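You operate a simulated robot arm through the tools that you are given. There is no shell and no other tool.

You run a simulated robot arm. Do the job below in one go: nothing can be reset, and whatever is moved stays where it is left.

TASK
Check hoist two: top stop first, then the red STOP button.
Fine: black MAINS switch on; hold UP till the hook stops itself; push STOP, press DOWN, nothing may move; pull STOP out; MAINS off. The hoist runs on 230 volts; keep out from under the 4 kg hook. Where these are worked on the way, their far stop is far enough and under half their travel is too little: red stop button.

It is judged by the outcome, as a careful person would: the job done as asked, and still so three seconds after it is handed in. It fails if anything else is knocked over, pushed out of place, dropped, spilled or broken.

THE ROBOT
A 7-joint arm with a fingered hand, fixed in place. Base frame: the origin is at the foot of the arm, x ahead of it, y to its left, z up. Readings come in mm, degrees, newtons and seconds.
Its first joint turns from -69.0 to 172.0 degrees. Payload 5 kg.
Tool frame: the origin (TCP) lies between the finger pads and is the grasp point; the fingertips stand 32 mm ahead of it; z points along the fingers, y is the line along which they close. The gripper opens to 160 mm. The gripper's body begins 89 mm behind the TCP. The gripper is a hand of 3 fingers: y runs from the thumb to the fingers, the wrist lies at [0, 0, -252] in the tool frame.
Orientation is told as [roll, pitch, yaw] about the base's x, y, z axes, in that order, counted from this pose: with the fingers straight down and closing along the base's y, the tool's x points along the base's -x, its y along +y and its z along -z.

THE INTERFACE
- The arm moves only by the tool send_rows. Its argument "series" is a list that holds one entry, the list of rows, each a list of 6 numbers: the shift along the tool's x, y, z in units of 150 mm (1.0 is 150 mm), then the turn, a rotation vector about the tool's x, y, z in units of 180 degrees (1.0 is 180 degrees). In form: [[[x, y, z, wx, wy, wz], ...]]. A call has 1 to 20 rows; each row is the pose to reach, as a shift and turn from the pose commanded when the call began, along the tool's axes at that moment. A call with a number of a shift or a turn outside -1 to 1 is refused whole. A row lasts 0.2 s, in which the tool goes at most 50 mm and 8.6 degrees; a call with a longer step from one row to the next is refused whole. A pose out of reach is approached as far as the arm can. The call stops where the force on the tool passes 70 N (or 10 N more than at its start, if that is more) or the arm is blocked; 0.2 s more then pass. In this call time passes only in rows, and 0.2 s behind the last. The reply holds the time, the measured pose of the TCP, the force on the tool along the base axes, the opening and the grip force, in the units named above and with some noise, with the torque about the TCP (base axes, N m) and any sound that the robot's microphone picked up, and new pictures: "pictures" is both (left out), scene, wrist or none.
- Cameras (640 x 400 px; columns grow to the right, rows downward): "scene" is fixed at [404.4, -658.1, 1934.8]; the picture's right is [-0.08, -1.00, 0.00], its down [-0.78, 0.07, -0.63] and it looks along [0.62, -0.05, -0.78] (base axes); focal length 318 px, centre (320, 200). "wrist" rides on the gripper at [65, -4, -116] in the tool frame; the picture's right is [0.06, 1.00, 0.00], its down [-0.87, 0.05, -0.49] and it looks along [-0.49, 0.03, 0.87] (tool axes); focal length 261 px, centre (320, 200).
- move_column(by): slides the trunk up (or, below 0, down) by that many mm; the arm rides with it, the base frame stays. It gives what a move gives, with no picture.
- curl_fingers(finger1, finger2, thumb_bend): sets how far each is bent, from 0 (flat) to 1 (curled in); at 0.3 the hand is open as for a grip, at 0.7 the pads meet at the TCP. One left out holds its place. A second passes; each finger stops where it meets its share of the squeeze, and holds until it gets a number again. It is the only way to open and close the hand. It gives what a move gives, with no picture; readings hold the bend of each and the force on the fingers (four entries, about 0 where the hand has none), thumb and palm.
- locate(camera, pixels): for up to 12 pixels [column, row] of the newest picture of that camera ("zoom" is the newest enlarged one), the place [x, y, z] in the base frame of the surface seen there, good to about 2 mm, but the place of the scene camera against the robot may be out by one fixed shift of up to 18 mm in any direction. It takes no simulated time.
- close_up(camera, box): a new picture of the part [left, top, right, bottom] of that camera's present view, enlarged. It takes no simulated time.
- finish_job(): hands the job in; it is judged then, once.

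Leave the gripper open and the arm clear of the work at the hand-in unless told otherwise.

The tools are called after "Emit:" by a JSON object that holds its "api" and its "payload". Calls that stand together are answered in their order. send_rows: Moves the arm, as the interface text tells. Its arguments: {"type":"object","properties":{"series":{"type":"array"},"pictures":{"type":"string","enum":["both","scene","wrist","none"]}},"required":["series"]} The other tools are called the same way: move_column (by) slides the trunk up or down; curl_fingers (finger1, finger2, thumb_bend) moves the fingers one by one; locate (camera, pixels) gives the place of the surface under pixels of a picture; close_up (camera, box) takes an enlarged picture of a part of a camera's view; finish_job () hands the job in.

At the start:

```text
t: 0.0
position: [684.0, -415.6, 1453.0]
ee_rot: [0.2, 0.0, 0.1]
contact_force: [-0.2, -0.7, 0.0]
wrist_torque: [0.0, 0.01, 0.0]
gripper_width: 159.8
grasp_force: 0.2
shape: jaw
bend: [0.3, 0.3, 0.3]
finger forces: [0.0, 0.0, 0.0, 0.2, 0.0, 0.1]
trunk travel left (down, up): [-800.0, 140.0]
```

scene: 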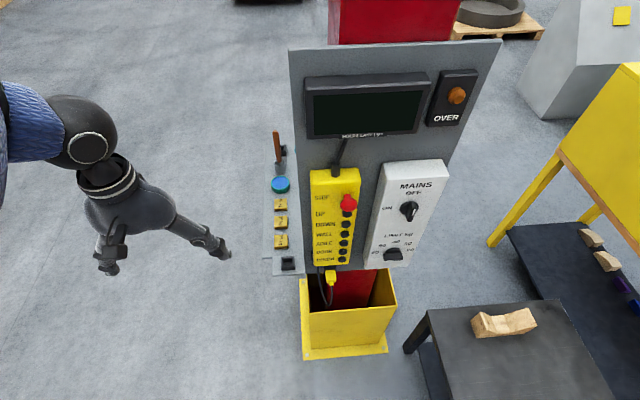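
wrist: 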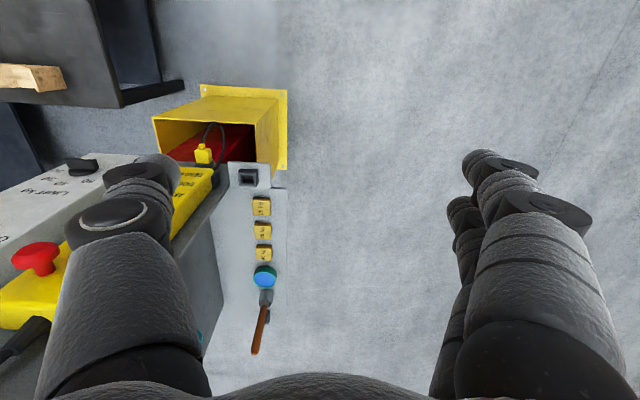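

I see a grey panel with a display, a yellow pendant (red STOP plus a column of black buttons) and a grey-white MAINS box with two rotary knobs. I'll look closer at the panel first and make no moves yet.

Emit:
{"api": "close_up", "payload": {"camera": "scene", "box": [280, 150, 460, 290]}}

Emit:
{"api": "close_up", "payload": {"camera": "scene", "box": [280, 40, 520, 190]}}

Emit:
{"api": "close_up", "payload": {"camera": "scene", "box": [250, 120, 340, 290]}}

Emit:
{"api": "close_up", "payload": {"camera": "scene", "box": [0, 0, 640, 400]}}

```text
2.86 times, centred on (370, 220) of scene
```

zoom: 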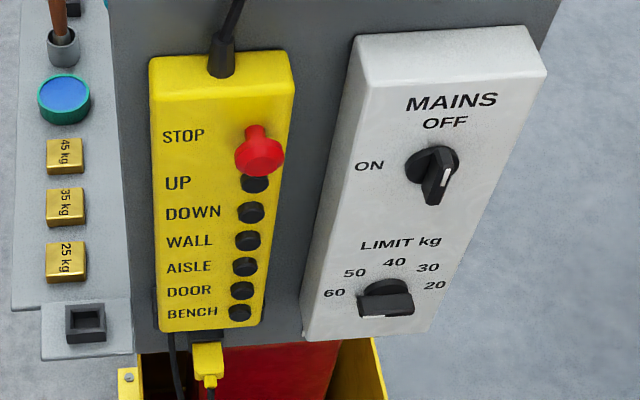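

```text
2.67 times, centred on (400, 115) of scene
```

zoom: 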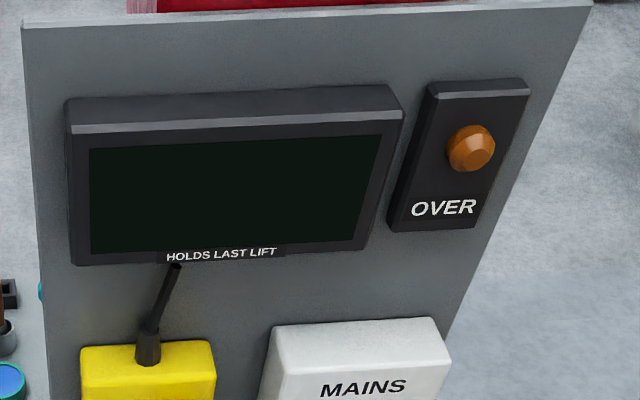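

```text
2.35 times, centred on (295, 205) of scene
```

zoom: 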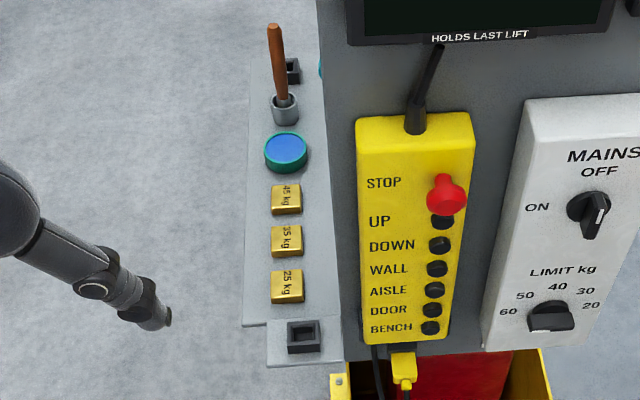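

```text
1.00 times, centred on (320, 200) of scene (not enlarged: the box is as wide or as high as the picture)
```

zoom: 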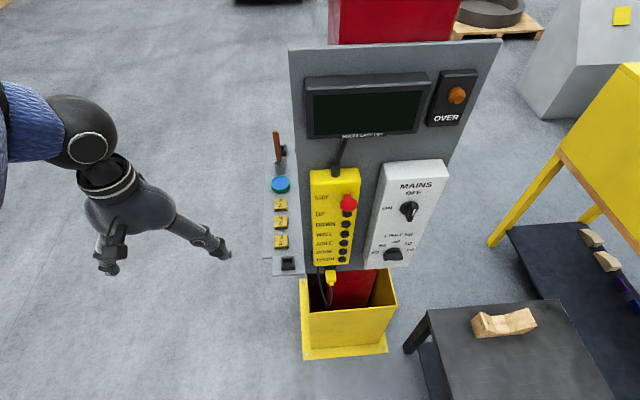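

I'll zoom in harder on the MAINS knob, the STOP button, the pendant and the right side of the scene, and read off where they are.

Emit:
{"api": "close_up", "payload": {"camera": "scene", "box": [375, 170, 445, 275]}}

Emit:
{"api": "close_up", "payload": {"camera": "scene", "box": [480, 50, 640, 400]}}

Emit:
{"api": "close_up", "payload": {"camera": "wrist", "box": [0, 60, 320, 360]}}

Emit:
{"api": "locate", "payload": {"camera": "scene", "pixels": [[349, 203], [410, 209], [411, 202], [393, 254], [347, 223], [345, 230], [320, 180], [318, 262], [430, 175], [375, 265], [300, 60], [490, 50]]}}

Emit:
{"api": "locate", "payload": {"camera": "wrist", "pixels": [[35, 258], [20, 290], [80, 165], [264, 275], [262, 206], [262, 252], [247, 176], [205, 150], [0, 300], [130, 155]]}}

```text
3.81 times, centred on (410, 222) of scene
```

zoom: 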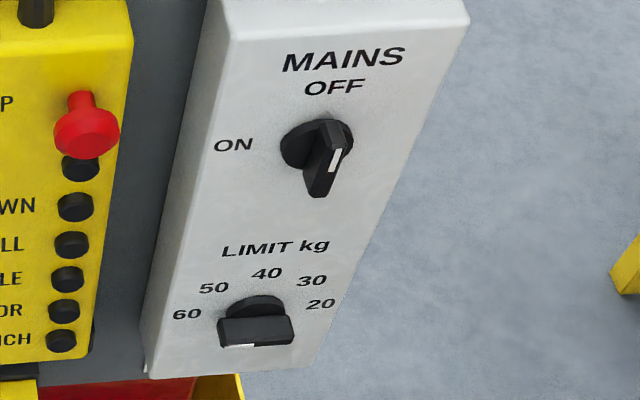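

```text
1.14 times, centred on (560, 225) of scene
```

zoom: 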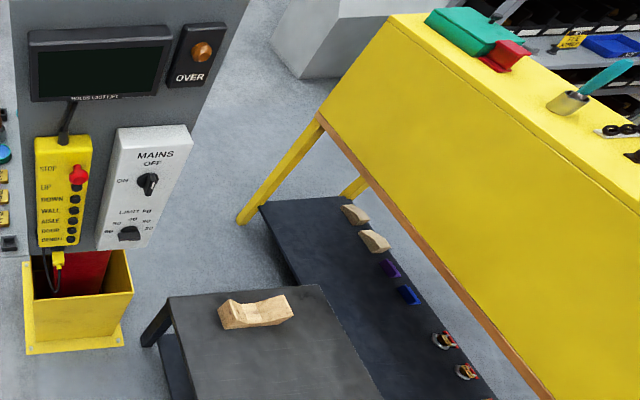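

```text
1.33 times, centred on (160, 210) of wrist
```

zoom: 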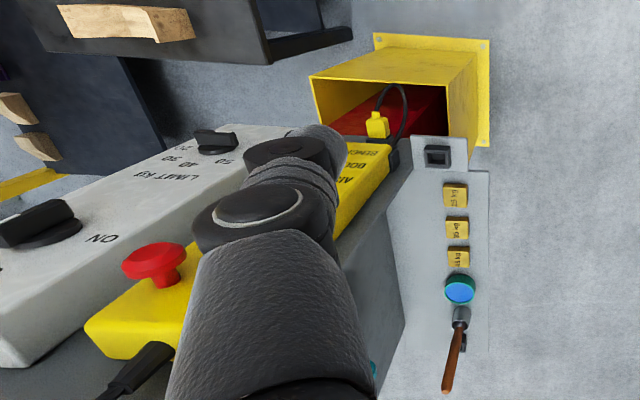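

```text
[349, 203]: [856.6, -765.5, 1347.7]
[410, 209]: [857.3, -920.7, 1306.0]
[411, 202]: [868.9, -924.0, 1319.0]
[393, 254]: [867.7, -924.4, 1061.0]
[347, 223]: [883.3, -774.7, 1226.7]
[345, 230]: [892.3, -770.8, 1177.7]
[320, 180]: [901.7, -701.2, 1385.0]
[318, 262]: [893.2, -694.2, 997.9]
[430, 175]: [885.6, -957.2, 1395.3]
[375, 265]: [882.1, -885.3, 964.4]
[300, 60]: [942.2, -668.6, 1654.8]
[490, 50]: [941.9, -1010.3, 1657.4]
```

```text
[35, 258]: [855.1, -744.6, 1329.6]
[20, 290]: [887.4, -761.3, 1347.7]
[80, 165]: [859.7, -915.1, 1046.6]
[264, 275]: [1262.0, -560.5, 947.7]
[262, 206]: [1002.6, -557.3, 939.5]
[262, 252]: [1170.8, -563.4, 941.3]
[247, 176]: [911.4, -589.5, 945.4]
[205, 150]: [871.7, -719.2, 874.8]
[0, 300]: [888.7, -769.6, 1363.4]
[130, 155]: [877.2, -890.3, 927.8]
```

The MAINS pointer's white mark is up, at OFF, with ON to its left. The LIMIT mark sits at 60. STOP sticks out above UP. Next I'll find where the arm's own parts are, look for the hook, and read precise button places from enlarged pictures.

Emit:
{"api": "locate", "payload": {"camera": "scene", "pixels": [[20, 110], [80, 125], [90, 150], [105, 175], [130, 205], [225, 250], [110, 265], [380, 20], [480, 12], [330, 320], [390, 300], [505, 320]]}}

Emit:
{"api": "close_up", "payload": {"camera": "scene", "box": [305, 165, 375, 270]}}

Emit:
{"api": "close_up", "payload": {"camera": "scene", "box": [0, 60, 250, 300]}}

```text
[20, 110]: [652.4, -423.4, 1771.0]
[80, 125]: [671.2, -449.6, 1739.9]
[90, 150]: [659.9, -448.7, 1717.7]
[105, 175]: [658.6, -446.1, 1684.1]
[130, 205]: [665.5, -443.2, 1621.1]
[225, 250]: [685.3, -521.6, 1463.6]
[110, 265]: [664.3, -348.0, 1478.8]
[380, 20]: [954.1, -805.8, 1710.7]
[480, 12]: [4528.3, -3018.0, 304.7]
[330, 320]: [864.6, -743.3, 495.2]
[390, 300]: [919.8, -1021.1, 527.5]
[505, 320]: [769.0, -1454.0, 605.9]
```

```text
3.81 times, centred on (340, 218) of scene
```

zoom: 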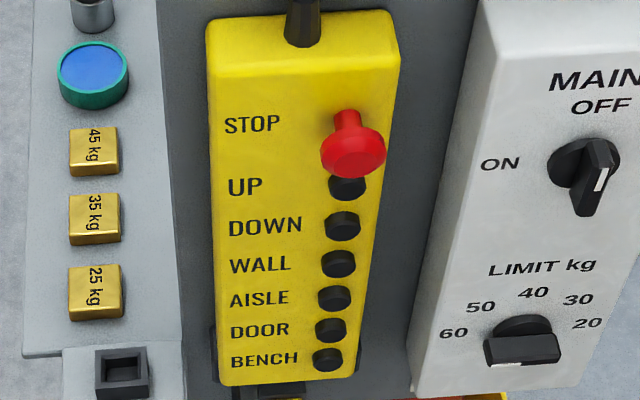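

```text
1.67 times, centred on (125, 180) of scene
```

zoom: 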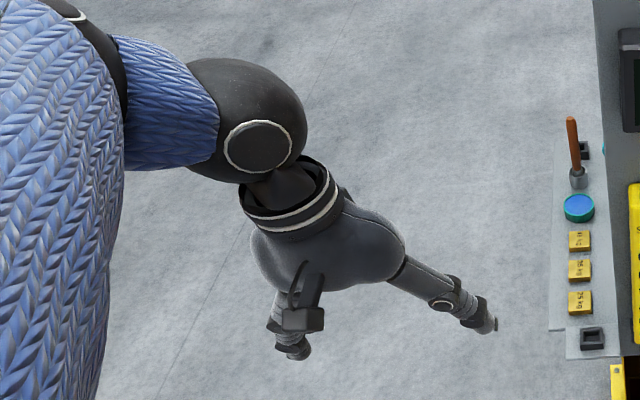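

The hand is 170 mm or more short of the panel and points down. I'll turn it about its own y so the fingers point at the panel (base +x), with the TCP staying at about (684, -415, 1453), well clear of the panel and shelf. I'll do half of the turn first to see how the arm behaves.

Emit:
{"api": "send_rows", "payload": {"series": [[[0, 0, 0, 0, -0.045, 0], [0, 0, 0, 0, -0.09, 0], [0, 0, 0, 0, -0.135, 0], [0, 0, 0, 0, -0.18, 0], [0, 0, 0, 0, -0.225, 0], [0, 0, 0, 0, -0.25, 0]]]}}

```text
t: 1.4
position: [684.4, -413.8, 1453.3]
ee_rot: [0.1, -45.1, -0.1]
contact_force: [-0.8, -0.2, -0.6]
wrist_torque: [0.04, 0.0, 0.0]
gripper_width: 159.8
grasp_force: 0.0
shape: jaw
bend: [0.3, 0.3, 0.3]
finger forces: [0.0, 0.1, 0.0, 0.0, 0.0, 0.0]
trunk travel left (down, up): [-800.0, 140.0]
```

scene: 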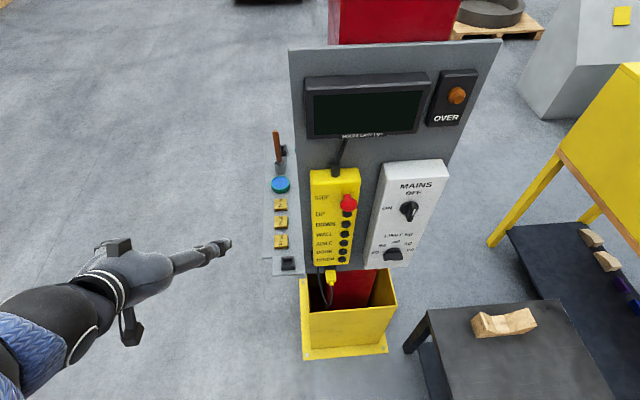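
wrist: 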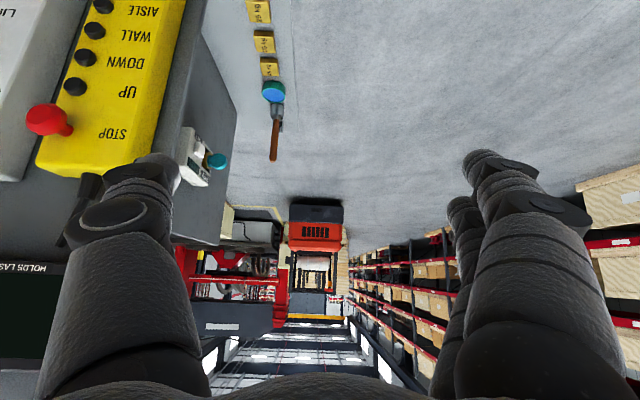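

The turn works as expected. The wrist view shows the pendant upside down, and there's another small box on the panel's side, around (200,155). I'll look closer before turning on.

Emit:
{"api": "close_up", "payload": {"camera": "wrist", "box": [140, 100, 380, 340]}}

Emit:
{"api": "close_up", "payload": {"camera": "wrist", "box": [0, 0, 220, 190]}}

Emit:
{"api": "locate", "payload": {"camera": "wrist", "pixels": [[45, 120], [68, 130], [75, 86], [86, 58], [95, 30], [104, 6], [40, 170], [200, 155], [217, 160], [130, 150], [180, 170], [470, 160]]}}

```text
1.67 times, centred on (260, 220) of wrist
```

zoom: 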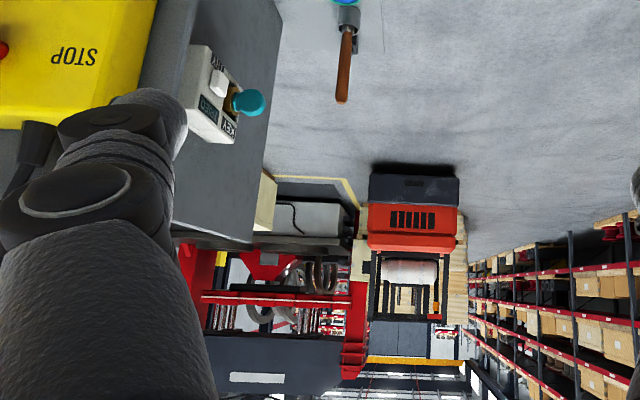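

```text
2.11 times, centred on (110, 95) of wrist
```

zoom: 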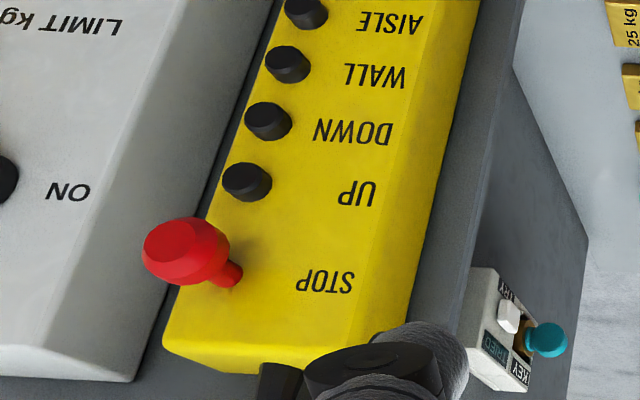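

```text
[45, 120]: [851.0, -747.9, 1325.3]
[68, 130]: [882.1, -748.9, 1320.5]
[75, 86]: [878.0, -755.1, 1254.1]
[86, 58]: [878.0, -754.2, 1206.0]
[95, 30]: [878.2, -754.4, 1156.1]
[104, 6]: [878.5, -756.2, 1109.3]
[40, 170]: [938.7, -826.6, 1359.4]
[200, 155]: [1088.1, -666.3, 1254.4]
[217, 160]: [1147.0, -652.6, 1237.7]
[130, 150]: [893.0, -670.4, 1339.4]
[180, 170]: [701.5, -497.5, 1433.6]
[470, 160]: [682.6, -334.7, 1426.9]
```

From the wrist picture I read STOP's face at about (848,-748,1322). UP is at (878,-755,1254), DOWN at (878,-754,1206), and the pendant face is at x≈893. I'll read the small side box, then finish the turn to point straight at the panel, backing off a little in x at the same time.

Emit:
{"api": "close_up", "payload": {"camera": "wrist", "box": [165, 115, 245, 195]}}

Emit:
{"api": "send_rows", "payload": {"series": [[[0, 0, 0, 0, -0.045, 0], [0, 0, 0, 0, -0.09, 0], [0, 0, 0, 0, -0.135, 0], [0, 0, 0, 0, -0.18, 0], [0, 0, 0, 0, -0.225, 0], [0, 0, 0, 0, -0.25, 0]]]}}

```text
5.00 times, centred on (205, 155) of wrist
```

zoom: 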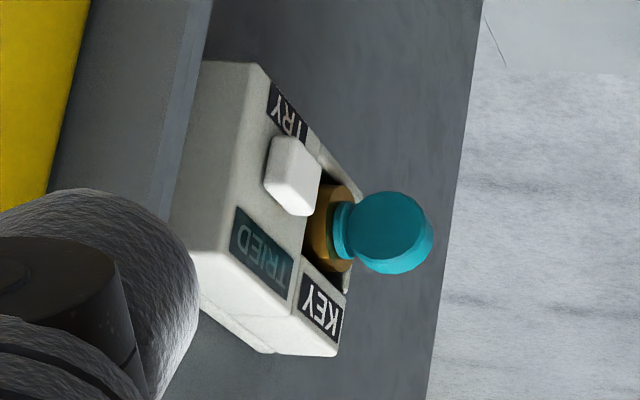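

```text
t: 2.8
position: [683.4, -416.4, 1470.9]
ee_rot: [177.5, -88.1, -177.3]
contact_force: [0.8, 0.2, -4.6]
wrist_torque: [-0.03, -0.53, -0.01]
gripper_width: 159.8
grasp_force: 0.0
shape: jaw
bend: [0.3, 0.3, 0.3]
finger forces: [0.1, 0.1, 0.0, 0.0, 0.1, 0.0]
trunk travel left (down, up): [-800.0, 140.0]
```

scene: 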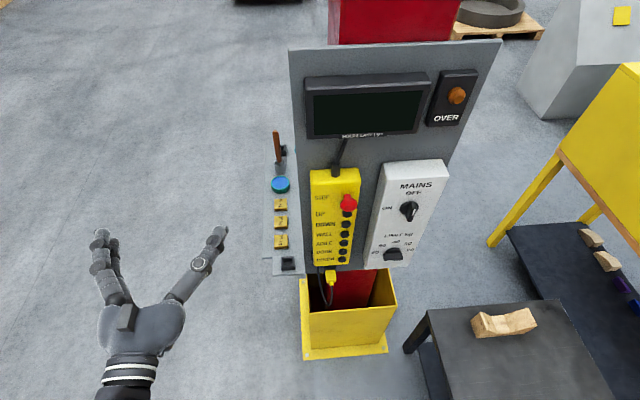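
wrist: 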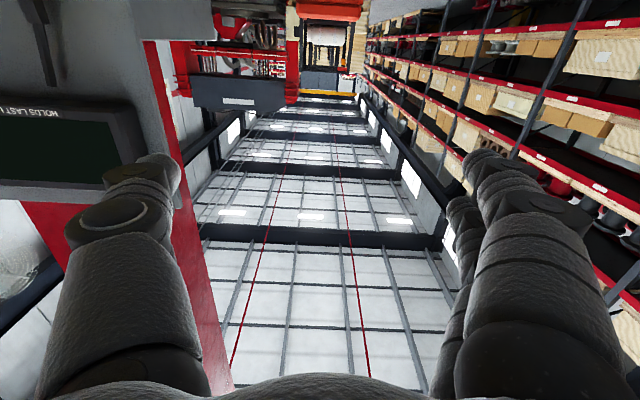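

The small side box reads TRY / TRIED / KEY. It isn't part of this job, so I'll leave it alone. The hand now points at the panel but ends about 18 mm off the commanded height, which suggests the arm is near a limit this close in. I'll move outward to the right (-y) and down, staying at x≈684 where the panel parts (x≥846) can't be touched.

Emit:
{"api": "send_rows", "payload": {"series": [[[0.12, -0.2, 0, 0, 0, 0], [0.24, -0.4, 0, 0, 0, 0], [0.36, -0.6, 0, 0, 0, 0], [0.48, -0.8, 0, 0, 0, 0], [0.6, -1.0, 0, 0, 0, 0]]]}}

```text
t: 4.0
position: [685.7, -563.7, 1361.0]
ee_rot: [109.9, -90.0, -109.9]
contact_force: [-0.4, -0.5, -0.3]
wrist_torque: [0.0, 0.02, -0.01]
gripper_width: 160.1
grasp_force: 0.1
shape: jaw
bend: [0.3, 0.3, 0.3]
finger forces: [0.1, 0.0, 0.0, 0.1, 0.1, 0.0]
trunk travel left (down, up): [-800.0, 140.0]
```

scene: 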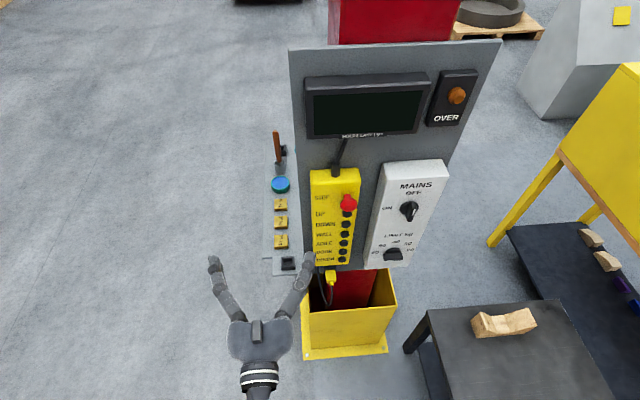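
wrist: 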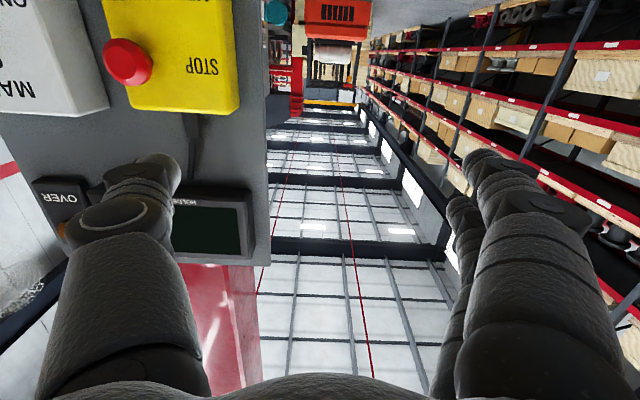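

The pose was reached cleanly this time, at (686,-564,1361). The next move is further right and down at the same x, to about (685,-713,1291).

Emit:
{"api": "send_rows", "payload": {"series": [[[0.1, -0.2, 0, 0, 0, 0], [0.2, -0.4, 0, 0, 0, 0], [0.3, -0.6, 0, 0, 0, 0], [0.4, -0.8, 0, 0, 0, 0], [0.48, -1.0, 0, 0, 0, 0]]]}}

```text
t: 5.2
position: [683.9, -714.2, 1288.3]
ee_rot: [68.3, -89.9, -68.3]
contact_force: [0.5, 1.4, 0.9]
wrist_torque: [0.0, -0.04, -0.01]
gripper_width: 159.6
grasp_force: 0.0
shape: jaw
bend: [0.3, 0.3, 0.3]
finger forces: [0.0, 0.1, 0.1, 0.0, 0.1, 0.0]
trunk travel left (down, up): [-800.0, 140.0]
```

scene: 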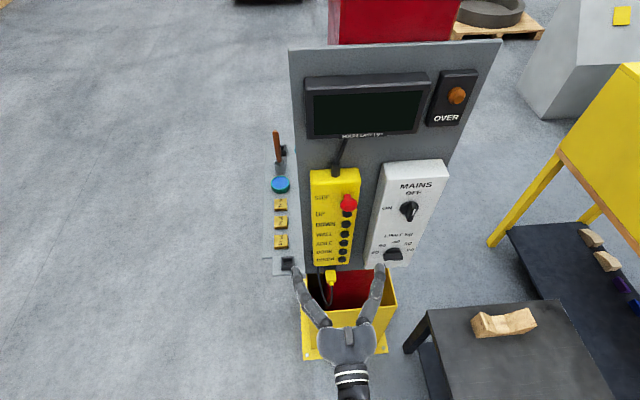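
wrist: 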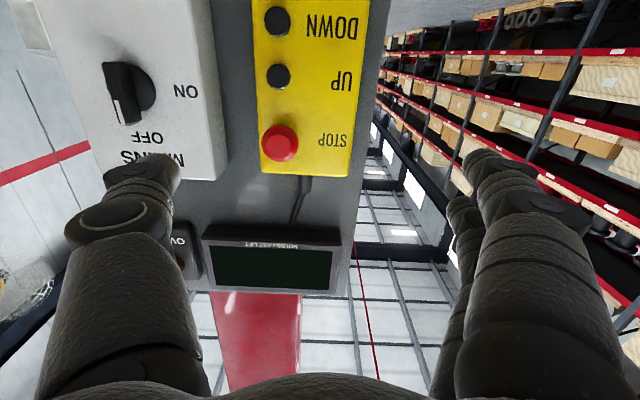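

I now have a clear wrist view, upside down, of MAINS near (130,90), STOP near (279,142), UP near (278,75) and DOWN near (278,20). I'll take enlarged pictures and read their places.

Emit:
{"api": "locate", "payload": {"camera": "wrist", "pixels": [[279, 143], [278, 76], [278, 21], [118, 65], [122, 120], [120, 92], [145, 90], [240, 100], [190, 120], [340, 130], [210, 60], [262, 130]]}}

Emit:
{"api": "close_up", "payload": {"camera": "wrist", "box": [60, 30, 220, 180]}}

Emit:
{"api": "close_up", "payload": {"camera": "wrist", "box": [230, 0, 390, 180]}}

```text
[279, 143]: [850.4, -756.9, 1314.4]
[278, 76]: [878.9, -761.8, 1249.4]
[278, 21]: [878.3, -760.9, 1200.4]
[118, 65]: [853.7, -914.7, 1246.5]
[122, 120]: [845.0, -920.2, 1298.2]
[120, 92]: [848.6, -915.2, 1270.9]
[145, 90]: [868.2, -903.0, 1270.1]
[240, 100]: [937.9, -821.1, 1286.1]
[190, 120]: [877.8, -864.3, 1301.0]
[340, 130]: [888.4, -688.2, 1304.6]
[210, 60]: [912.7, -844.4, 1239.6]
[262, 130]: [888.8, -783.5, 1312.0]
```

```text
2.67 times, centred on (140, 105) of wrist
```

zoom: 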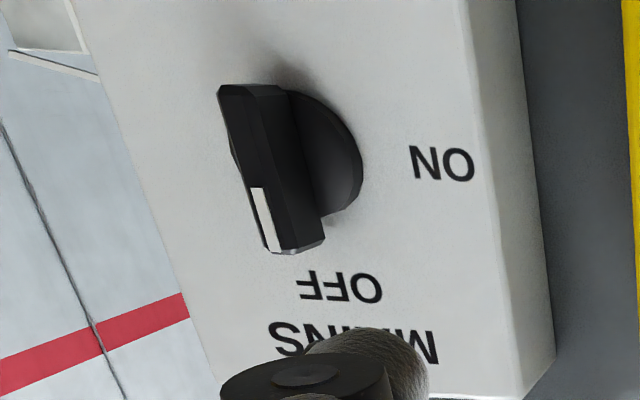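

```text
2.22 times, centred on (310, 90) of wrist
```

zoom: 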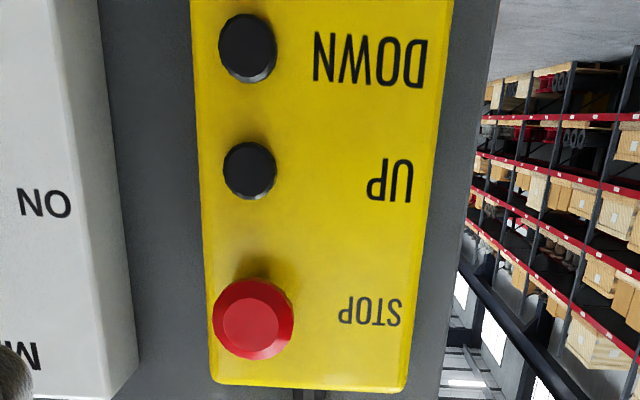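

MAINS is a bar knob with its mark up at OFF. The bar front is at x≈846, its centre is near (848,-916,1272), and the box face is at x≈877. I'll move right at a safe x≈690 to test reach and get a straight-on view of the knob.

Emit:
{"api": "send_rows", "payload": {"series": [[[0.03, -0.25, 0, 0, 0, 0], [0.06, -0.5, 0, 0, 0, 0], [0.09, -0.75, 0, 0, 0, 0], [0.1, -1.0, 0, 0, 0, 0]]]}}

Emit:
{"api": "send_rows", "payload": {"series": [[[0, -0.2, 0, 0, 0, 0], [0, -0.36, 0, 0, 0, 0]]]}}

```text
t: 6.2
position: [683.4, -864.9, 1272.2]
ee_rot: [71.7, -89.9, -71.7]
contact_force: [0.2, 0.3, 0.0]
wrist_torque: [0.0, 0.02, 0.01]
gripper_width: 159.8
grasp_force: 0.0
shape: jaw
bend: [0.3, 0.3, 0.3]
finger forces: [0.1, 0.0, 0.0, 0.0, 0.0, 0.0]
trunk travel left (down, up): [-800.0, 140.0]
```

scene: 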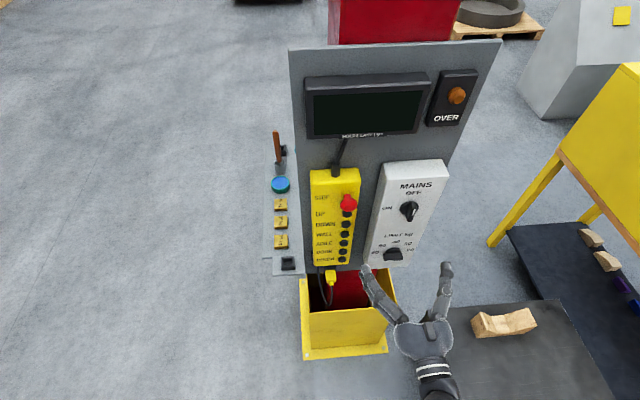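
wrist: 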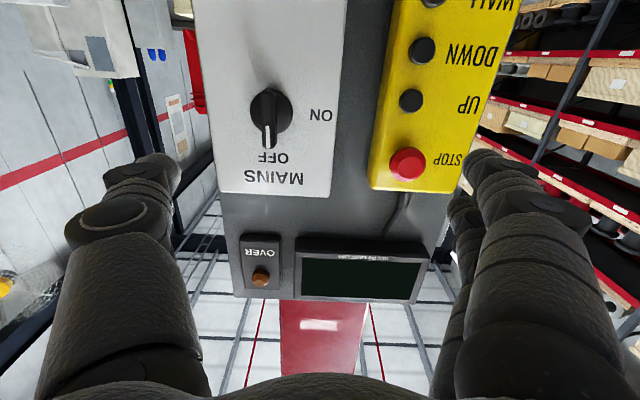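

```text
t: 6.8
position: [684.9, -918.5, 1273.3]
ee_rot: [87.6, -89.8, -87.6]
contact_force: [-0.1, -1.0, 0.0]
wrist_torque: [-0.02, -0.01, 0.01]
gripper_width: 160.0
grasp_force: 0.0
shape: jaw
bend: [0.3, 0.3, 0.3]
finger forces: [0.0, 0.0, 0.0, 0.0, 0.0, 0.1]
trunk travel left (down, up): [-800.0, 140.0]
```

scene: 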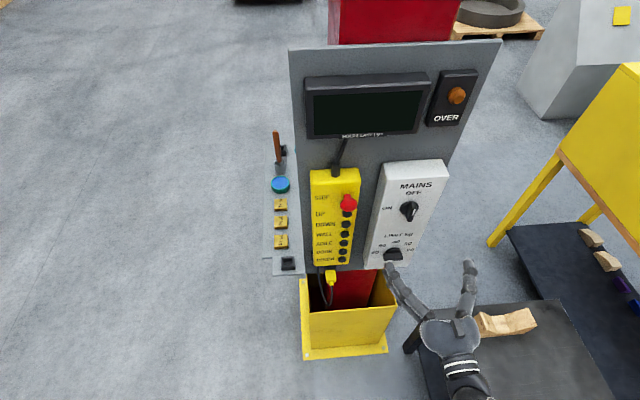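
wrist: 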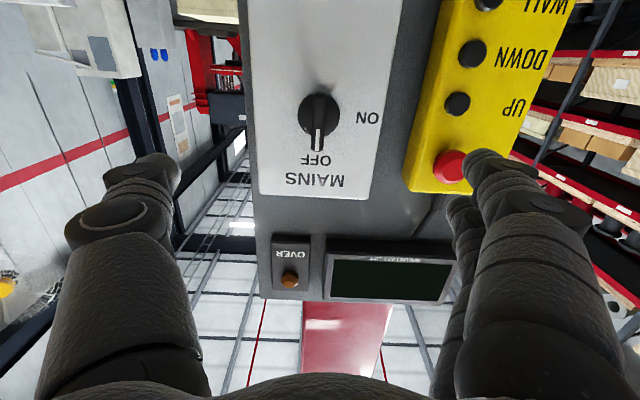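

The reach is good at (685,-918,1273), and the knob is now straight ahead near (319,115). I'll measure the bar with an enlarged picture.

Emit:
{"api": "close_up", "payload": {"camera": "wrist", "box": [270, 75, 370, 175]}}

Emit:
{"api": "locate", "payload": {"camera": "zoom", "pixels": [[320, 150], [318, 250], [305, 230], [332, 230], [318, 180], [318, 300], [270, 100], [400, 200], [250, 200], [317, 120], [319, 275], [380, 150]]}}

```text
4.00 times, centred on (320, 125) of wrist
```

zoom: 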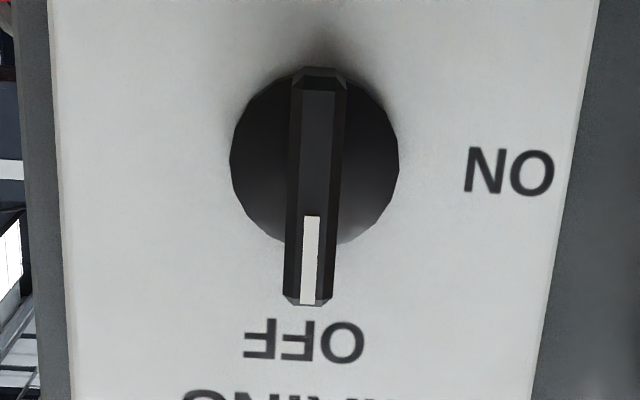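

```text
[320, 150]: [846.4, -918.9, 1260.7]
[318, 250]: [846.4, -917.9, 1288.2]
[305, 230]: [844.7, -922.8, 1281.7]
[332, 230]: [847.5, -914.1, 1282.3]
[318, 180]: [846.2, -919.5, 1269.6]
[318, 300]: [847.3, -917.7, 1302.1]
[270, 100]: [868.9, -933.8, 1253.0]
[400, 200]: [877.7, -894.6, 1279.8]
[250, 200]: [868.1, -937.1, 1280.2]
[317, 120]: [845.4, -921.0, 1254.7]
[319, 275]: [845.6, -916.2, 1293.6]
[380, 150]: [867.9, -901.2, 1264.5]
```

The bar's front is at x=846. It is about 14 mm thick at y=-918.5 and runs from z≈1242 to 1303, with the axis at about z=1271. The base disc starts at x=868. Before switching anything on I want to know where the hook hangs. I'll turn the hand to the right about the vertical in free space to look around.

Emit:
{"api": "send_rows", "payload": {"series": [[[0, 0, -0.05, 0.045, 0, 0], [0, 0, -0.1, 0.09, 0, 0], [0, 0, -0.1, 0.135, 0, 0], [0, 0, -0.1, 0.18, 0, 0], [0, 0, -0.1, 0.225, 0, 0], [0, 0, -0.1, 0.27, 0, 0]]]}}

```text
t: 8.2
position: [669.5, -919.3, 1273.4]
ee_rot: [-8.3, -89.8, -40.4]
contact_force: [-0.6, -0.8, -0.2]
wrist_torque: [-0.01, 0.0, -0.04]
gripper_width: 159.9
grasp_force: 0.1
shape: jaw
bend: [0.3, 0.3, 0.3]
finger forces: [0.0, 0.0, 0.1, 0.1, 0.0, 0.1]
trunk travel left (down, up): [-800.0, 140.0]
```

scene: 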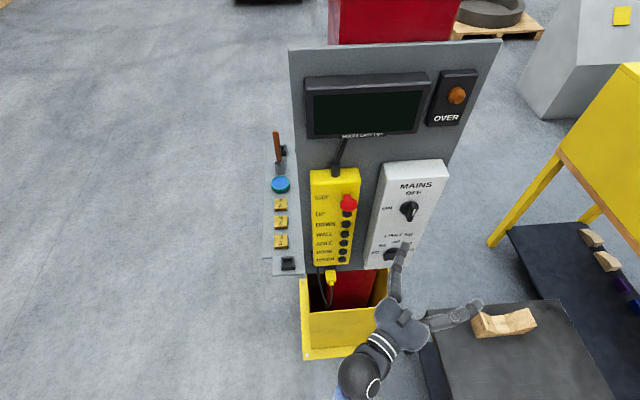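
wrist: 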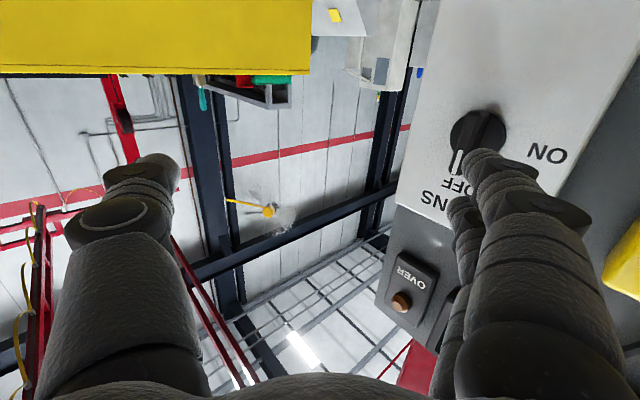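

There's a red structure with a yellow looped cable at the left, around (30,290), and something yellow near (258,208). I'll enlarge both.

Emit:
{"api": "close_up", "payload": {"camera": "wrist", "box": [0, 60, 300, 400]}}

Emit:
{"api": "close_up", "payload": {"camera": "wrist", "box": [190, 160, 310, 250]}}

Emit:
{"api": "locate", "payload": {"camera": "wrist", "pixels": [[25, 300], [122, 120], [265, 210], [215, 340], [185, 290], [255, 95], [18, 390], [420, 370]]}}

```text
1.18 times, centred on (150, 230) of wrist
```

zoom: 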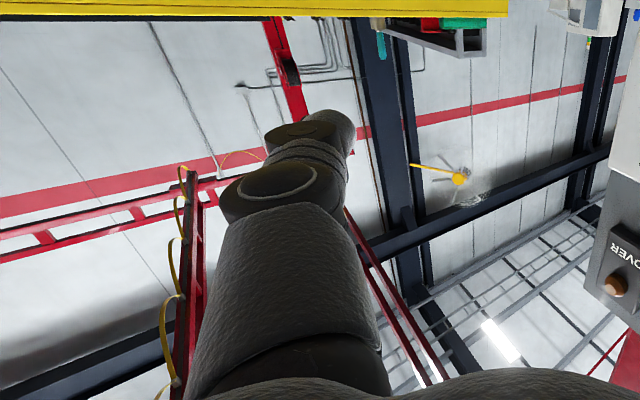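

```text
4.44 times, centred on (250, 205) of wrist
```

zoom: 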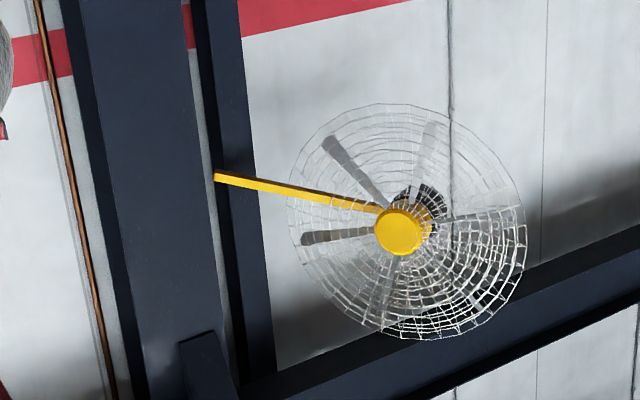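

```text
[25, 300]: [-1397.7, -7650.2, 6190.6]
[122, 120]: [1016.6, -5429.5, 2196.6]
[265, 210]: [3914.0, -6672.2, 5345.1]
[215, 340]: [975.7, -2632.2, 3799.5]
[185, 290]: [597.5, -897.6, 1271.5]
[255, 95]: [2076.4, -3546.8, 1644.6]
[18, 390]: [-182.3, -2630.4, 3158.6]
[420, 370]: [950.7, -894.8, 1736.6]
```

The yellow thing is a wall fan, so it isn't the hook. Red crane beams run overhead to the right (y≈-2600, z≈3.2–3.8 m). I'll turn the hand further right to look for the hook there.

Emit:
{"api": "send_rows", "payload": {"series": [[[0, 0, -0.05, 0.045, 0, 0], [0, 0, -0.1, 0.09, 0, 0], [0, 0, -0.15, 0.135, 0, 0], [0, 0, -0.2, 0.18, 0, 0], [0, 0, -0.2, 0.225, 0, 0], [0, 0, -0.2, 0.27, 0, 0]]]}}

```text
t: 9.6
position: [648.9, -895.5, 1273.7]
ee_rot: [-70.9, -89.7, -26.5]
contact_force: [0.5, -0.2, 0.4]
wrist_torque: [0.02, -0.01, -0.03]
gripper_width: 160.0
grasp_force: 0.1
shape: jaw
bend: [0.3, 0.3, 0.3]
finger forces: [0.1, 0.1, 0.1, 0.1, 0.0, 0.1]
trunk travel left (down, up): [-800.0, 140.0]
```

scene: 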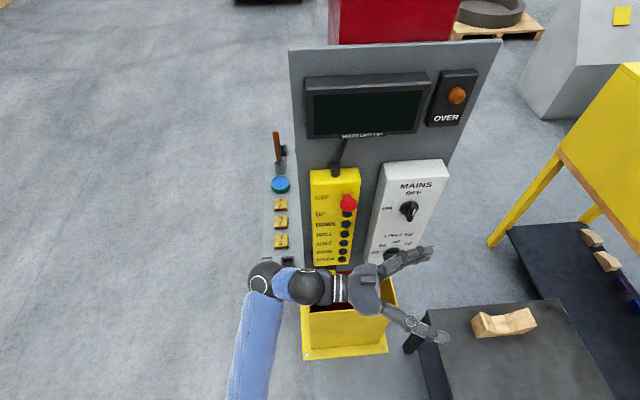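
wrist: 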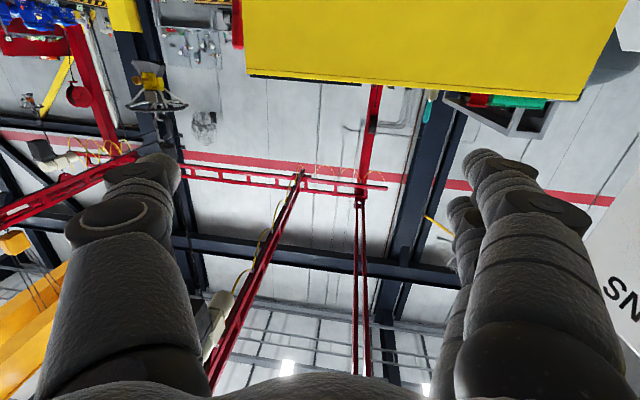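

I see red jib cranes with beige hoist bodies, one near (215,320) and another near (60,160). I'll enlarge to find the hooks.

Emit:
{"api": "close_up", "payload": {"camera": "wrist", "box": [170, 150, 420, 400]}}

Emit:
{"api": "close_up", "payload": {"camera": "wrist", "box": [0, 0, 240, 220]}}

Emit:
{"api": "locate", "payload": {"camera": "wrist", "pixels": [[215, 320], [60, 165], [300, 178], [370, 130], [365, 250], [78, 95], [150, 90], [240, 320], [260, 180], [205, 345], [30, 210], [15, 245]]}}

```text
1.60 times, centred on (295, 275) of wrist
```

zoom: 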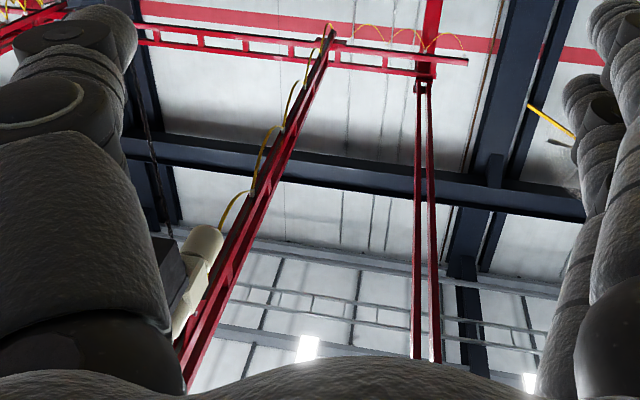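

```text
1.82 times, centred on (120, 110) of wrist
```

zoom: 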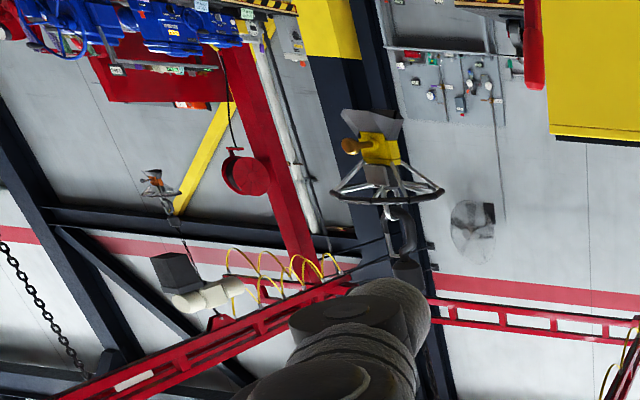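

```text
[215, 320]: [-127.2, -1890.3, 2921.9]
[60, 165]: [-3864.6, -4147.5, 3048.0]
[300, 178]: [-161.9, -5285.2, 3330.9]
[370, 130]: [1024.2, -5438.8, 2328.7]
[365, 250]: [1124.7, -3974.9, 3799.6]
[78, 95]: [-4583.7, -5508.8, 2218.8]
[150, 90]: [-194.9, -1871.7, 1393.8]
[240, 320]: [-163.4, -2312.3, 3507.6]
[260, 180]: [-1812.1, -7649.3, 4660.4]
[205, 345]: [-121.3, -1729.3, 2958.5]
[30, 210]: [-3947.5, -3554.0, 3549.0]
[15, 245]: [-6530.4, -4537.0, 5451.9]
```

I found it. The hoist body is overhead at about (-127,-1890,2920), and its hook hangs near wrist pixel (150,90), around (-195,-1872,1394). That's nearly 2 m to the right of the panel work, so the arm stays well out from under it. I'll enlarge it for a "before" picture.

Emit:
{"api": "close_up", "payload": {"camera": "wrist", "box": [100, 50, 220, 170]}}

Emit:
{"api": "locate", "payload": {"camera": "zoom", "pixels": [[250, 120], [230, 80], [270, 180], [290, 240], [290, 280], [300, 320], [180, 100], [330, 190]]}}

```text
3.33 times, centred on (160, 110) of wrist
```

zoom: 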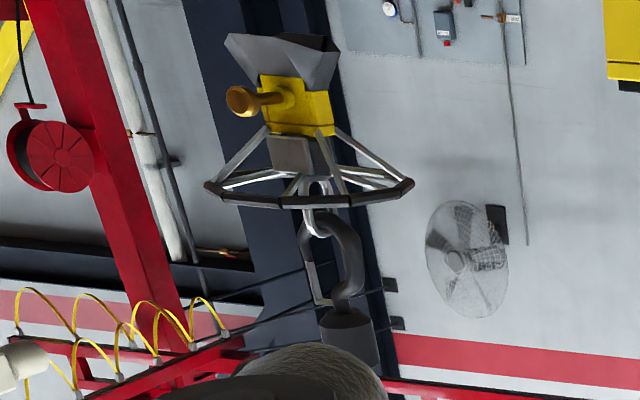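

```text
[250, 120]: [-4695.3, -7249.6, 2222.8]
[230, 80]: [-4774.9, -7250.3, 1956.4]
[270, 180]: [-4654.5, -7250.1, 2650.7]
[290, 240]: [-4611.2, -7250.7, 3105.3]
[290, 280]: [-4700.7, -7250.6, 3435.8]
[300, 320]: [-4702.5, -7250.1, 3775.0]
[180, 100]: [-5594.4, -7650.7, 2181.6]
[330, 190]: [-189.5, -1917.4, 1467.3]
```

The hook carries a small yellow lifting frame. I'll read the hook and hook block heights as a baseline to compare with later.

Emit:
{"api": "locate", "payload": {"camera": "zoom", "pixels": [[350, 245], [352, 270], [345, 335], [300, 100], [315, 190], [240, 100], [310, 115], [395, 190]]}}

```text
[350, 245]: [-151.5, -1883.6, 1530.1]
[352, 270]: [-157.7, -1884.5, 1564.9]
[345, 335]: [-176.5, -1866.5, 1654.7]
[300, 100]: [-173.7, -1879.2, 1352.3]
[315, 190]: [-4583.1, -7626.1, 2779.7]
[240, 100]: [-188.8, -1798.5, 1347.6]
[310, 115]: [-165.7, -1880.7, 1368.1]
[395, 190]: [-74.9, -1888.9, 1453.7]
```

Baseline: the hook is at about (-155,-1884,1545). Now I'll turn back to face the panel and settle in front of the MAINS knob at about (700,-918.5,1271).

Emit:
{"api": "send_rows", "payload": {"series": [[[0.0, 0.0, 0.0, -0.045, 0, 0], [0.0, 0.0, 0.0, -0.09, 0, 0], [0.0, 0.0, 0.0, -0.135, 0, 0], [0.0, 0.05, 0.0, -0.18, 0, 0], [0.0, 0.1, 0.02, -0.225, 0, 0], [0.0, 0.15, 0.04, -0.27, 0, 0], [0.0, 0.2, 0.06, -0.315, 0, 0], [0.0, 0.25, 0.08, -0.36, 0, 0], [0.0, 0.3, 0.1, -0.405, 0, 0], [0.015, 0.35, 0.11, -0.45, 0, 0], [0.015, 0.35, 0.11, -0.495, 0, 0], [0.015, 0.35, 0.11, -0.54, 0, 0]]], "pictures": "wrist"}}

Emit:
{"api": "curl_fingers", "payload": {"finger1": 0.5, "finger2": 0.5, "thumb_bend": 0.5}}

```text
t: 12.2
position: [698.4, -920.5, 1272.5]
ee_rot: [80.6, -89.9, -80.4]
contact_force: [-0.4, 0.0, -1.4]
wrist_torque: [0.03, -0.04, 0.03]
gripper_width: 159.9
grasp_force: 0.1
shape: jaw
bend: [0.3, 0.3, 0.3]
finger forces: [0.0, 0.0, 0.1, 0.1, 0.0, 0.0]
trunk travel left (down, up): [-800.0, 140.0]
```

wrist: 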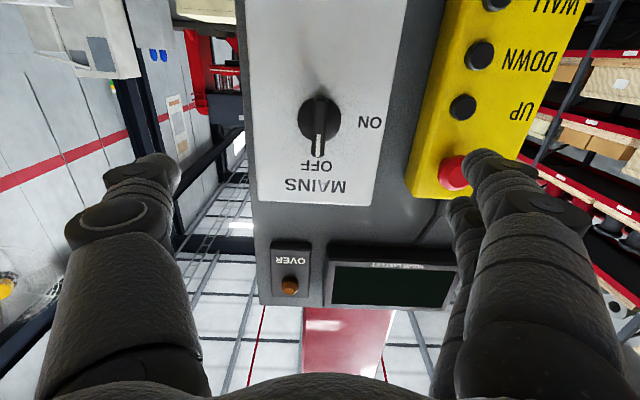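

```text
t: 13.2
position: [699.4, -918.9, 1273.7]
ee_rot: [75.0, -89.9, -74.9]
contact_force: [-0.7, -0.3, 0.4]
wrist_torque: [0.01, 0.03, 0.04]
gripper_width: 87.9
grasp_force: 0.0
shape: fingers
bend: [0.5, 0.5, 0.5]
finger forces: [0.0, 0.1, 0.0, 0.1, 0.1, 0.0]
trunk travel left (down, up): [-800.0, 140.0]
```

The fingers are half closed (88 mm) and facing the knob. Turning MAINS needs the wrist to roll -90° about the finger axis (mark from up to left), so I'll test that roll here in free space first.

Emit:
{"api": "send_rows", "payload": {"series": [[[0, 0, 0, 0, 0, -0.045], [0, 0, 0, 0, 0, -0.09], [0, 0, 0, 0, 0, -0.135], [0, 0, 0, 0, 0, -0.18], [0, 0, 0, 0, 0, -0.225], [0, 0, 0, 0, 0, -0.27], [0, 0, 0, 0, 0, -0.315], [0, 0, 0, 0, 0, -0.36], [0, 0, 0, 0, 0, -0.405], [0, 0, 0, 0, 0, -0.45], [0, 0, 0, 0, 0, -0.495], [0, 0, 0, 0, 0, -0.5]]]}}

```text
t: 15.8
position: [698.0, -919.2, 1271.4]
ee_rot: [-89.9, 0.0, 90.0]
contact_force: [0.6, 0.0, -0.3]
wrist_torque: [0.02, 0.0, 0.01]
gripper_width: 87.8
grasp_force: 0.2
shape: fingers
bend: [0.5, 0.5, 0.5]
finger forces: [0.0, 0.1, 0.1, 0.1, 0.0, 0.0]
trunk travel left (down, up): [-800.0, 140.0]
```

scene: 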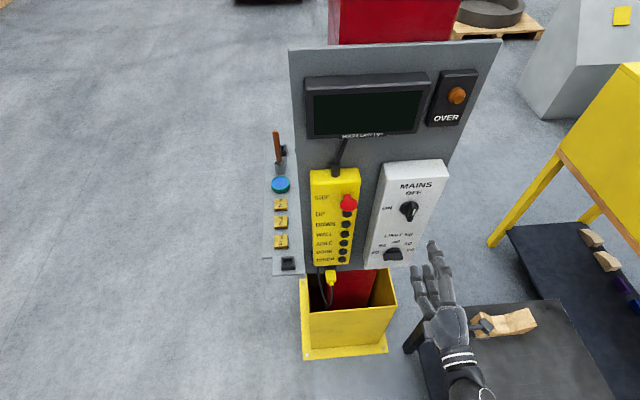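
wrist: 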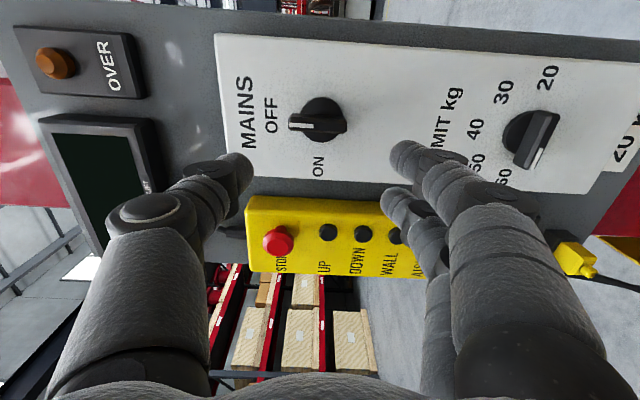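

The roll works fully. It also gives a nice view of MAINS, LIMIT (at 60) and the pendant. I'll roll back to grip the bar from both sides, then advance to x≈800 and check alignment.

Emit:
{"api": "send_rows", "payload": {"series": [[[0, 0, 0, 0, 0, 0.045], [0, 0, 0, 0, 0, 0.09], [0, 0, 0, 0, 0, 0.135], [0, 0, 0, 0, 0, 0.18], [0, 0, 0, 0, 0, 0.225], [0, 0, 0, 0, 0, 0.27], [0, 0, 0, 0, 0, 0.315], [0, 0, 0, 0, 0, 0.36], [0, 0, 0, 0, 0, 0.405], [0, 0, 0, 0, 0, 0.45], [0, 0, 0, 0, 0, 0.495], [0, 0, 0.1, 0, 0, 0.5], [0, 0, 0.3, 0, 0, 0.5], [0, 0, 0.5, 0, 0, 0.5], [0, 0, 0.6, 0, 0, 0.5]]]}}

```text
t: 19.0
position: [789.3, -919.8, 1272.6]
ee_rot: [59.9, -89.8, -60.0]
contact_force: [1.0, -0.3, -0.3]
wrist_torque: [0.0, 0.02, -0.01]
gripper_width: 87.8
grasp_force: 0.2
shape: fingers
bend: [0.5, 0.5, 0.5]
finger forces: [0.0, 0.0, 0.0, 0.1, 0.0, 0.1]
trunk travel left (down, up): [-800.0, 140.0]
```

scene: 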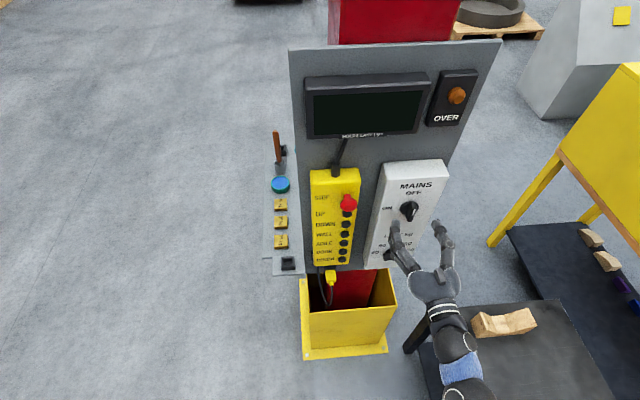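
wrist: 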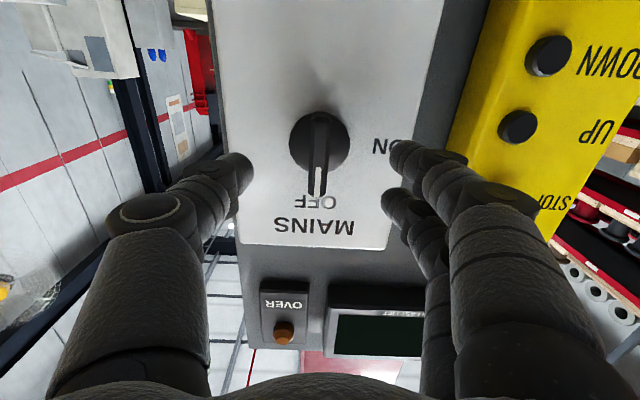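

The knob is centred between the thumb tip near (243,168) and the fingertips near (397,152) and (392,200). I'll measure both tips and the bar once more before closing in.

Emit:
{"api": "locate", "payload": {"camera": "wrist", "pixels": [[243, 168], [397, 152], [392, 197], [318, 130], [311, 160], [325, 160], [318, 190], [290, 140], [350, 130], [318, 118]]}}

Emit:
{"api": "close_up", "payload": {"camera": "wrist", "box": [220, 80, 420, 240]}}

```text
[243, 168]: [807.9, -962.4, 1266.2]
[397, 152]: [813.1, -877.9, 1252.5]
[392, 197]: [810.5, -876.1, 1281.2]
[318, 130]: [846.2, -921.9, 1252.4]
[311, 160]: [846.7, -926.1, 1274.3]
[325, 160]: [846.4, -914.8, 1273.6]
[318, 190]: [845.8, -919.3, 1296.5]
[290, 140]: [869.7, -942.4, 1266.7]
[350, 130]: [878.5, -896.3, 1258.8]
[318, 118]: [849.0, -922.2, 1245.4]
```

```text
2.50 times, centred on (320, 160) of wrist
```

zoom: 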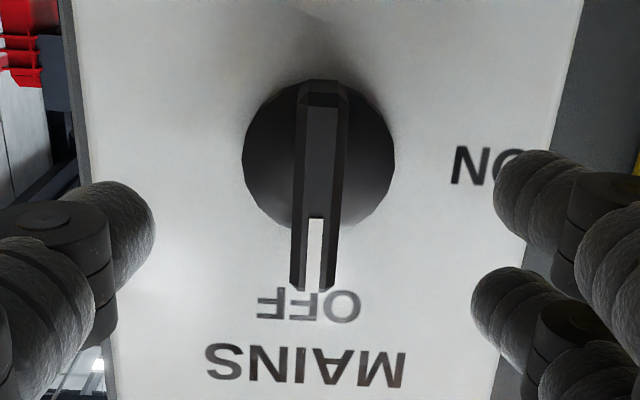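

The bar is at y≈-920.5, with the axis at about z=1269–1271, so the hand is lined up. I'll advance 41 mm so the tips sit alongside the bar just short of its base disc (x=868), with 1.5 mm and 3 mm trims, then close gently.

Emit:
{"api": "send_rows", "payload": {"series": [[[0.01, -0.01, 0.08, 0, 0, 0], [0.02, -0.01, 0.16, 0, 0, 0], [0.02, -0.01, 0.22, 0, 0, 0], [0.02, -0.01, 0.27, 0, 0, 0]]], "pictures": "wrist"}}

Emit:
{"api": "curl_fingers", "payload": {"finger1": 0.62, "finger2": 0.62, "thumb_bend": 0.62}}

Emit:
{"api": "close_up", "payload": {"camera": "wrist", "box": [220, 80, 420, 240]}}

```text
t: 20.0
position: [829.3, -920.3, 1268.9]
ee_rot: [67.6, -89.8, -67.6]
contact_force: [0.3, -1.2, 0.5]
wrist_torque: [-0.04, -0.01, -0.02]
gripper_width: 88.1
grasp_force: 0.0
shape: fingers
bend: [0.5, 0.5, 0.5]
finger forces: [0.0, 0.1, 0.0, 0.1, 0.1, 0.0]
trunk travel left (down, up): [-800.0, 140.0]
```

wrist: 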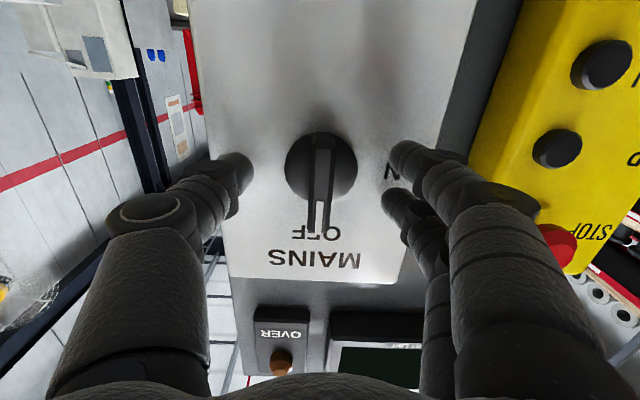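

```text
t: 21.0
position: [830.4, -920.8, 1267.8]
ee_rot: [74.7, -89.9, -74.8]
contact_force: [0.2, -0.7, 0.4]
wrist_torque: [0.02, -0.04, -0.01]
gripper_width: 40.5
grasp_force: 0.1
shape: fingers
bend: [0.62, 0.62, 0.62]
finger forces: [0.1, 0.1, 0.0, 0.1, 0.0, 0.0]
trunk travel left (down, up): [-800.0, 140.0]
```

```text
2.50 times, centred on (320, 160) of wrist
```

zoom: 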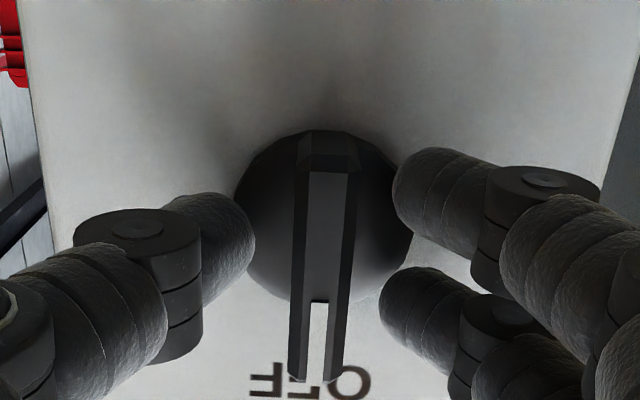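

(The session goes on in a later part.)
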